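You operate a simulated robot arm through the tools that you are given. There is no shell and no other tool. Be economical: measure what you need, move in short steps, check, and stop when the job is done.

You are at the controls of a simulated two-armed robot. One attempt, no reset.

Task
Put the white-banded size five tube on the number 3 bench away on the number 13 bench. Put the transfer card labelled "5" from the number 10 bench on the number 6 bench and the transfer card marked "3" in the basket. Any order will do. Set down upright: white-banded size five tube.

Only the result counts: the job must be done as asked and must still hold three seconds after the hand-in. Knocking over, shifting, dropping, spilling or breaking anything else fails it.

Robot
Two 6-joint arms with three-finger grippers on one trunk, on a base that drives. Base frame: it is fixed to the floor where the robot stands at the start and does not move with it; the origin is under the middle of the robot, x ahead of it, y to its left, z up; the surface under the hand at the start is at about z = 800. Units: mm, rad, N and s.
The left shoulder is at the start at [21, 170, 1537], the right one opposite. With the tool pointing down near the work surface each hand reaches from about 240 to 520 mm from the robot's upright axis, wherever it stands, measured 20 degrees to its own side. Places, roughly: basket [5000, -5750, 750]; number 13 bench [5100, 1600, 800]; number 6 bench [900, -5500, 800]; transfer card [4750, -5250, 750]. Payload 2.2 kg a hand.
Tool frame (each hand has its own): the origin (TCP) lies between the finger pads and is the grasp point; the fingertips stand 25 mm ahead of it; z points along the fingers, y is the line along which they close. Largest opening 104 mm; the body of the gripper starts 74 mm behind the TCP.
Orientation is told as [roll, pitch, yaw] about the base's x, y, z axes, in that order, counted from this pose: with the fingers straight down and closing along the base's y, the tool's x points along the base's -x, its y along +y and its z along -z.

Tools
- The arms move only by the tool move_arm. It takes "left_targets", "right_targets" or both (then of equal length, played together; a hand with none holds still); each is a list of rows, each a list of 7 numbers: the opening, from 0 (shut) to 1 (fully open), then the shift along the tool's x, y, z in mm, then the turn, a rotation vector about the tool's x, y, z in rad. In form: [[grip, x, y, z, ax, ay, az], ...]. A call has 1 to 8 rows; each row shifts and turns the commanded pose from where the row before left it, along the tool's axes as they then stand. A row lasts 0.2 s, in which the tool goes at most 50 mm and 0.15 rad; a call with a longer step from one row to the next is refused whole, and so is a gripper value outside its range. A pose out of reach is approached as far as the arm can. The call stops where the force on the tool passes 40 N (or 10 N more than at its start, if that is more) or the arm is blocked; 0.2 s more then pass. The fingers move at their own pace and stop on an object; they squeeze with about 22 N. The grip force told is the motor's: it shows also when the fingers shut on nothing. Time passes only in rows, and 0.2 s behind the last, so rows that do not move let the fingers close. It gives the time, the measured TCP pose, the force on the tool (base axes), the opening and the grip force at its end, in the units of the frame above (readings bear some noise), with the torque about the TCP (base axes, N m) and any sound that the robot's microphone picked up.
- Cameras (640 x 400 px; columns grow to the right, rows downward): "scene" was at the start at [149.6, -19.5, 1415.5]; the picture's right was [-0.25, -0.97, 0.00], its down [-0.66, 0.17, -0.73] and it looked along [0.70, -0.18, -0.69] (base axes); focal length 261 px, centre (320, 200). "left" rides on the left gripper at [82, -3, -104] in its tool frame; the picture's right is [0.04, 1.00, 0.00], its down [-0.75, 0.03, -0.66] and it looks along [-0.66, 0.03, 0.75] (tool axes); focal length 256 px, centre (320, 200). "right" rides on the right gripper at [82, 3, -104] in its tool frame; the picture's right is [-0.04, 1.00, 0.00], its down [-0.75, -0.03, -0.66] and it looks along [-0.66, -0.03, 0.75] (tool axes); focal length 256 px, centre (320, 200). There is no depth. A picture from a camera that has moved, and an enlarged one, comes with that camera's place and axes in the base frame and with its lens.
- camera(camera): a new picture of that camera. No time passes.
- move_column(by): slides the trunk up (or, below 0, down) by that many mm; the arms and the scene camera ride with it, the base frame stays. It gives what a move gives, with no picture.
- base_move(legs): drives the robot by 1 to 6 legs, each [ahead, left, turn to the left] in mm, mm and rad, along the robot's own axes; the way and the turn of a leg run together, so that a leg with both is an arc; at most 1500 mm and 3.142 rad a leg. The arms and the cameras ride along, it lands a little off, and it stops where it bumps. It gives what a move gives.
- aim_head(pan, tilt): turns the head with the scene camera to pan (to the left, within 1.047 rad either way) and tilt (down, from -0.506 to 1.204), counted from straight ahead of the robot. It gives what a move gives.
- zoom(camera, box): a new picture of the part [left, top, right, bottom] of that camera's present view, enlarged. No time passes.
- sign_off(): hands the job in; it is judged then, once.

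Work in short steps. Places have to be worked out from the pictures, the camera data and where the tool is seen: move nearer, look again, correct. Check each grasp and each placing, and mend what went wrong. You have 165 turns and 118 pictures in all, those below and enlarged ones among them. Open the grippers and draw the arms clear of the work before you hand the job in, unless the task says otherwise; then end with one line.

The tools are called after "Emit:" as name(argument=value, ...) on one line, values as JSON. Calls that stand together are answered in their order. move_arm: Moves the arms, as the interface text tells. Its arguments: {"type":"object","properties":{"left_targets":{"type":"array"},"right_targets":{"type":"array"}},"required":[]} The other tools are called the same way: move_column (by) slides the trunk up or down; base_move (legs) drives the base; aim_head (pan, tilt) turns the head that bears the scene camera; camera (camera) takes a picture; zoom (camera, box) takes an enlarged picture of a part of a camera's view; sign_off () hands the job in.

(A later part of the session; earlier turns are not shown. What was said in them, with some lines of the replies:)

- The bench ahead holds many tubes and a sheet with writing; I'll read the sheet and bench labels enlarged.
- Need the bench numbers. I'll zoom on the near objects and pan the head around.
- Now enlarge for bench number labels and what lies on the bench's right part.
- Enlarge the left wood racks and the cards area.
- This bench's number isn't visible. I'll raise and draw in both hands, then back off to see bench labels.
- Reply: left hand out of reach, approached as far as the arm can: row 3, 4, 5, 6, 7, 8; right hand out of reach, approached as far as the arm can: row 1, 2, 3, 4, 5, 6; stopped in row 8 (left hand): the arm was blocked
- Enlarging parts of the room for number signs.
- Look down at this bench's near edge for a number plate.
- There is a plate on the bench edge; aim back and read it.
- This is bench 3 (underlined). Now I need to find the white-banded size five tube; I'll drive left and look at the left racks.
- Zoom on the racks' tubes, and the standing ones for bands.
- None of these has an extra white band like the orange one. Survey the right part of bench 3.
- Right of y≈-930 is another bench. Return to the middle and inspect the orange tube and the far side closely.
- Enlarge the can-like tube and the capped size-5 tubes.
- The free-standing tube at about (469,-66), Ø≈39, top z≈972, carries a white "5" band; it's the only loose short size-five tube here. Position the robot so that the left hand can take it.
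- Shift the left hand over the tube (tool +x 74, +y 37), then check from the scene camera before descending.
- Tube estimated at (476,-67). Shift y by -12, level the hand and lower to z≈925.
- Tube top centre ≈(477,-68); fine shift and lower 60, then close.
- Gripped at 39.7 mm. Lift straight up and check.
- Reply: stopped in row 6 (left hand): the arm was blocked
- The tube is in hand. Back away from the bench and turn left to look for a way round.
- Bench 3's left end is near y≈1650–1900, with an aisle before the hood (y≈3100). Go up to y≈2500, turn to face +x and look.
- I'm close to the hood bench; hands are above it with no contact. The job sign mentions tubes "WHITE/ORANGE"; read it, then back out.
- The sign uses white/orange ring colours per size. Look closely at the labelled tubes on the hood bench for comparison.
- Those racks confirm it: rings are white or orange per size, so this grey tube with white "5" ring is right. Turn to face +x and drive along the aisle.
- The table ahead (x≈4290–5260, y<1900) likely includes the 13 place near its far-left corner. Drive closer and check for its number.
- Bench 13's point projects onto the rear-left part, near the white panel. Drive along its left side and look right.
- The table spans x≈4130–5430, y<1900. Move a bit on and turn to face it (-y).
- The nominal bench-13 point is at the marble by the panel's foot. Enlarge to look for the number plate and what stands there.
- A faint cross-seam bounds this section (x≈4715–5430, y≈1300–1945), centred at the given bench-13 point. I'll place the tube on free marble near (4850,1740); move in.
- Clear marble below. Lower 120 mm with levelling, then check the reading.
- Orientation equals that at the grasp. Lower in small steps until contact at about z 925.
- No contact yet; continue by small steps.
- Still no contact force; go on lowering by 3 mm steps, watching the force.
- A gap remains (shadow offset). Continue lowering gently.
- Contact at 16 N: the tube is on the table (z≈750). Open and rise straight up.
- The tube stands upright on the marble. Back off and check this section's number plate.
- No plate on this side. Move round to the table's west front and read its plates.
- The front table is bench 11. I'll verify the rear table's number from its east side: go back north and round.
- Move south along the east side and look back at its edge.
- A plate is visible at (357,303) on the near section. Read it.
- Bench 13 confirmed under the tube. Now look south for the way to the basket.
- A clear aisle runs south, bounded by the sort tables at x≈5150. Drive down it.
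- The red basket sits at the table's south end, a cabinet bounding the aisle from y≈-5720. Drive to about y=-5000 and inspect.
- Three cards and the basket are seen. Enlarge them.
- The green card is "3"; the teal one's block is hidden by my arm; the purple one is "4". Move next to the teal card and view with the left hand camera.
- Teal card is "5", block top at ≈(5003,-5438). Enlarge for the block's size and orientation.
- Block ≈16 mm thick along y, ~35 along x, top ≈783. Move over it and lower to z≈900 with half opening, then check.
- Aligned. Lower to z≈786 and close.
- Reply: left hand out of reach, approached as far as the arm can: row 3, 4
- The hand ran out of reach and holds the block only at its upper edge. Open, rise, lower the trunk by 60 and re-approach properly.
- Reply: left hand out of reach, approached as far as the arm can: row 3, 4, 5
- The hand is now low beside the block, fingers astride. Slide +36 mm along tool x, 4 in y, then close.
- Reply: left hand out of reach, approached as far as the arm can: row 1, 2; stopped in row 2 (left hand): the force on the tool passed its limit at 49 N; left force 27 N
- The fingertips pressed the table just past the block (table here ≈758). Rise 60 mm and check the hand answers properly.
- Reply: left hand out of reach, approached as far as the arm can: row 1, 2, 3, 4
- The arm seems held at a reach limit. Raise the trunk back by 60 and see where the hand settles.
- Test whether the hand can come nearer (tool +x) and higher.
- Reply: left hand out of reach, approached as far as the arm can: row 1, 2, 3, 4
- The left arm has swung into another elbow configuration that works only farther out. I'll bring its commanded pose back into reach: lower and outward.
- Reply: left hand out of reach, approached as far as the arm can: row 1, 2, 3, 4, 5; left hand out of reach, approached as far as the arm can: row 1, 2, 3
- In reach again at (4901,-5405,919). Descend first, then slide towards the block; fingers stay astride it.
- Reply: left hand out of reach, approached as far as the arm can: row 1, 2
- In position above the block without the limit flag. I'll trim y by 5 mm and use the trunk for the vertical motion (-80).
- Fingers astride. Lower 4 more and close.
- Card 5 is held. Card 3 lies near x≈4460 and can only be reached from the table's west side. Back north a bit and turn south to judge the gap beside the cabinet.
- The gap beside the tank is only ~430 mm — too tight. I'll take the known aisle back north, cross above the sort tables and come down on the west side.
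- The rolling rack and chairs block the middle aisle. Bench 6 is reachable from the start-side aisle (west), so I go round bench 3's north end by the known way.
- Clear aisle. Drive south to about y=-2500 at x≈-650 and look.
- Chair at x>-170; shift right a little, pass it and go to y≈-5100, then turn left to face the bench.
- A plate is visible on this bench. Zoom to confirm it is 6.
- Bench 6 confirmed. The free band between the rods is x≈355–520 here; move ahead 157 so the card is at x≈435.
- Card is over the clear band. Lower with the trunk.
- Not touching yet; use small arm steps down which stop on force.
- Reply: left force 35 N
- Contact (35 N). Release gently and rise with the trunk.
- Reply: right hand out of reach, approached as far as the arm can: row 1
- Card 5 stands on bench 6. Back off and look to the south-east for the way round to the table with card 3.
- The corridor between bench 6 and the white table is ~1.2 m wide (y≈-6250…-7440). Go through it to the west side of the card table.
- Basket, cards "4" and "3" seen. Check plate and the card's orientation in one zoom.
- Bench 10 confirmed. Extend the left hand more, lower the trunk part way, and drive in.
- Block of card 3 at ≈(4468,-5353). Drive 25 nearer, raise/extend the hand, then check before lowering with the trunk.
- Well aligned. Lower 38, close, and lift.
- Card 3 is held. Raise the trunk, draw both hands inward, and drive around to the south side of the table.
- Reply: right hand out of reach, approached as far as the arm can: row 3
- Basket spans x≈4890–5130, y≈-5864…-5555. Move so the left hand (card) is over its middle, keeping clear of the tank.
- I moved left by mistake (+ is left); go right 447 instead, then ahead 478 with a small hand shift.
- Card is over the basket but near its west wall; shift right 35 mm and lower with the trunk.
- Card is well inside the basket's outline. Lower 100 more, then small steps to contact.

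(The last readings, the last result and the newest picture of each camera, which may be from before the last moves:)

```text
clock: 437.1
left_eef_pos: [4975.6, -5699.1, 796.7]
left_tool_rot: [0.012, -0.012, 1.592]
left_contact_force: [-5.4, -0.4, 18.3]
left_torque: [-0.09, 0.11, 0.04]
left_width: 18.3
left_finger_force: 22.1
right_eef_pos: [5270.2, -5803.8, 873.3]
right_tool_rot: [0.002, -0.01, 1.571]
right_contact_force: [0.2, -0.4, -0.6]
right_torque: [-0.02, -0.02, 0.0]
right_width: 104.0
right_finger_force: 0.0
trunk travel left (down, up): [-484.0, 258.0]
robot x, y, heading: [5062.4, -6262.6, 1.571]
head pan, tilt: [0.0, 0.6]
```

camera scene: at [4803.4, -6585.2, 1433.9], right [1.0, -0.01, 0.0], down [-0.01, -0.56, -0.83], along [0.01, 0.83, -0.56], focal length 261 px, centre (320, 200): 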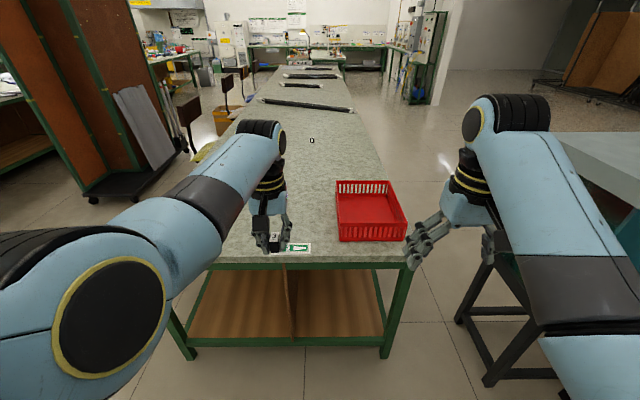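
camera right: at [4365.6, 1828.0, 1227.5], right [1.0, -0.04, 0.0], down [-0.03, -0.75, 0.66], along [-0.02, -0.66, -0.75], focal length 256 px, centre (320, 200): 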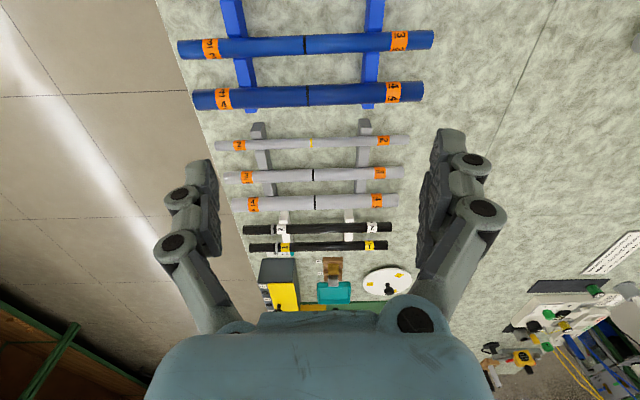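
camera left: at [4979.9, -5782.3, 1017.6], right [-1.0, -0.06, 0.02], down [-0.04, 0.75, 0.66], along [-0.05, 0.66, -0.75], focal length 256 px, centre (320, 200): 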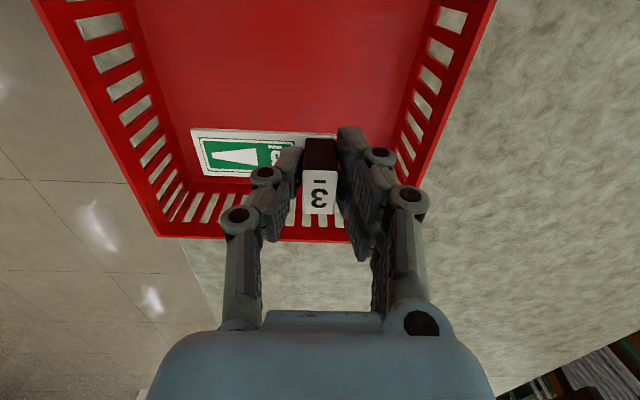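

Contact with the basket floor. Release modestly and rise with the trunk.

Emit:
move_arm(left_targets=[[0, 0, 0, -2, 0, 0, 0], [0.35, 0, 0, 0, 0, 0, 0], [0.4, 0, 0, 0, 0, 0, 0], [0.4, 0, 0, 0, 0, 0, 0]])

Emit:
move_column(by=250)

Emit:
camera(camera="left")

```text
clock: 438.1
left_eef_pos: [4976.2, -5699.4, 795.5]
left_tool_rot: [0.014, -0.006, 1.59]
left_contact_force: [-0.3, 0.0, 0.4]
left_torque: [0.03, 0.0, -0.02]
left_width: 41.8
left_finger_force: 0.2
right_eef_pos: [5270.0, -5803.0, 872.8]
right_tool_rot: [0.005, -0.008, 1.568]
right_contact_force: [0.0, 0.7, -0.1]
right_torque: [-0.02, 0.0, 0.0]
right_width: 103.9
right_finger_force: 0.1
trunk travel left (down, up): [-484.0, 258.0]
robot x, y, heading: [5060.1, -6263.8, 1.569]
head pan, tilt: [0.0, 0.6]
```

```text
clock: 440.7
left_eef_pos: [4976.7, -5700.0, 1044.8]
left_tool_rot: [0.016, -0.005, 1.59]
left_contact_force: [-0.1, 0.2, 0.5]
left_torque: [-0.01, 0.03, 0.0]
left_width: 41.6
left_finger_force: 0.1
right_eef_pos: [5270.6, -5803.0, 1122.8]
right_tool_rot: [0.003, -0.008, 1.569]
right_contact_force: [-0.1, -0.4, 0.5]
right_torque: [0.0, -0.09, 0.01]
right_width: 104.1
right_finger_force: 0.1
trunk travel left (down, up): [-734.0, 8.0]
robot x, y, heading: [5060.6, -6261.3, 1.568]
head pan, tilt: [0.0, 0.6]
```

```text
2 pictures are left
camera left: at [4981.9, -5782.5, 1149.4], right [-1.0, -0.06, 0.01], down [-0.04, 0.75, 0.66], along [-0.05, 0.66, -0.75], focal length 256 px, centre (320, 200)
```

left: 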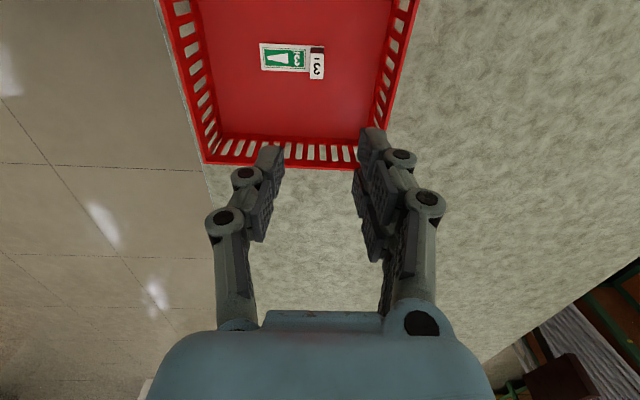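

Card 3 lies in the basket. Back the robot off so that the arms are clear, open the gripper, and hand in.

Emit:
base_move(legs=[[-420, 0, 0]])

Emit:
move_arm(left_targets=[[1, 0, 0, 0, 0, 0, 0], [1, 0, 0, 0, 0, 0, 0]])

Emit:
sign_off()

```text
clock: 443.3
left_eef_pos: [4974.4, -6120.9, 1046.7]
left_tool_rot: [0.015, -0.006, 1.59]
left_contact_force: [-0.4, -0.7, 0.0]
left_torque: [0.01, -0.01, 0.02]
left_width: 41.8
left_finger_force: 0.1
right_eef_pos: [5271.0, -6225.8, 1123.5]
right_tool_rot: [0.003, -0.012, 1.569]
right_contact_force: [-0.1, 0.1, 0.4]
right_torque: [0.0, -0.02, 0.01]
right_width: 103.8
right_finger_force: 0.1
trunk travel left (down, up): [-734.0, 8.0]
robot x, y, heading: [5056.2, -6687.1, 1.565]
head pan, tilt: [0.0, 0.6]
```

```text
clock: 443.9
left_eef_pos: [4975.6, -6121.2, 1047.6]
left_tool_rot: [0.013, -0.007, 1.587]
left_contact_force: [0.2, -0.4, 0.6]
left_torque: [0.04, -0.02, -0.02]
left_width: 104.2
left_finger_force: 0.1
right_eef_pos: [5268.9, -6224.4, 1122.2]
right_tool_rot: [0.005, -0.011, 1.571]
right_contact_force: [0.0, -0.5, 0.4]
right_torque: [0.04, -0.01, -0.03]
right_width: 104.0
right_finger_force: 0.1
trunk travel left (down, up): [-734.0, 8.0]
robot x, y, heading: [5055.4, -6683.1, 1.571]
head pan, tilt: [0.0, 0.6]
```

```text
The job is handed in.
```

I stood the size five tube upright on bench 13, put card "5" on bench 6 and card "3" in the basket, and handed the job in; the least certain point is the tube, where I took the loose one with the white "5" ring as the one meant, since two capped tubes in the bench 3 rack also carry white "5" bands.
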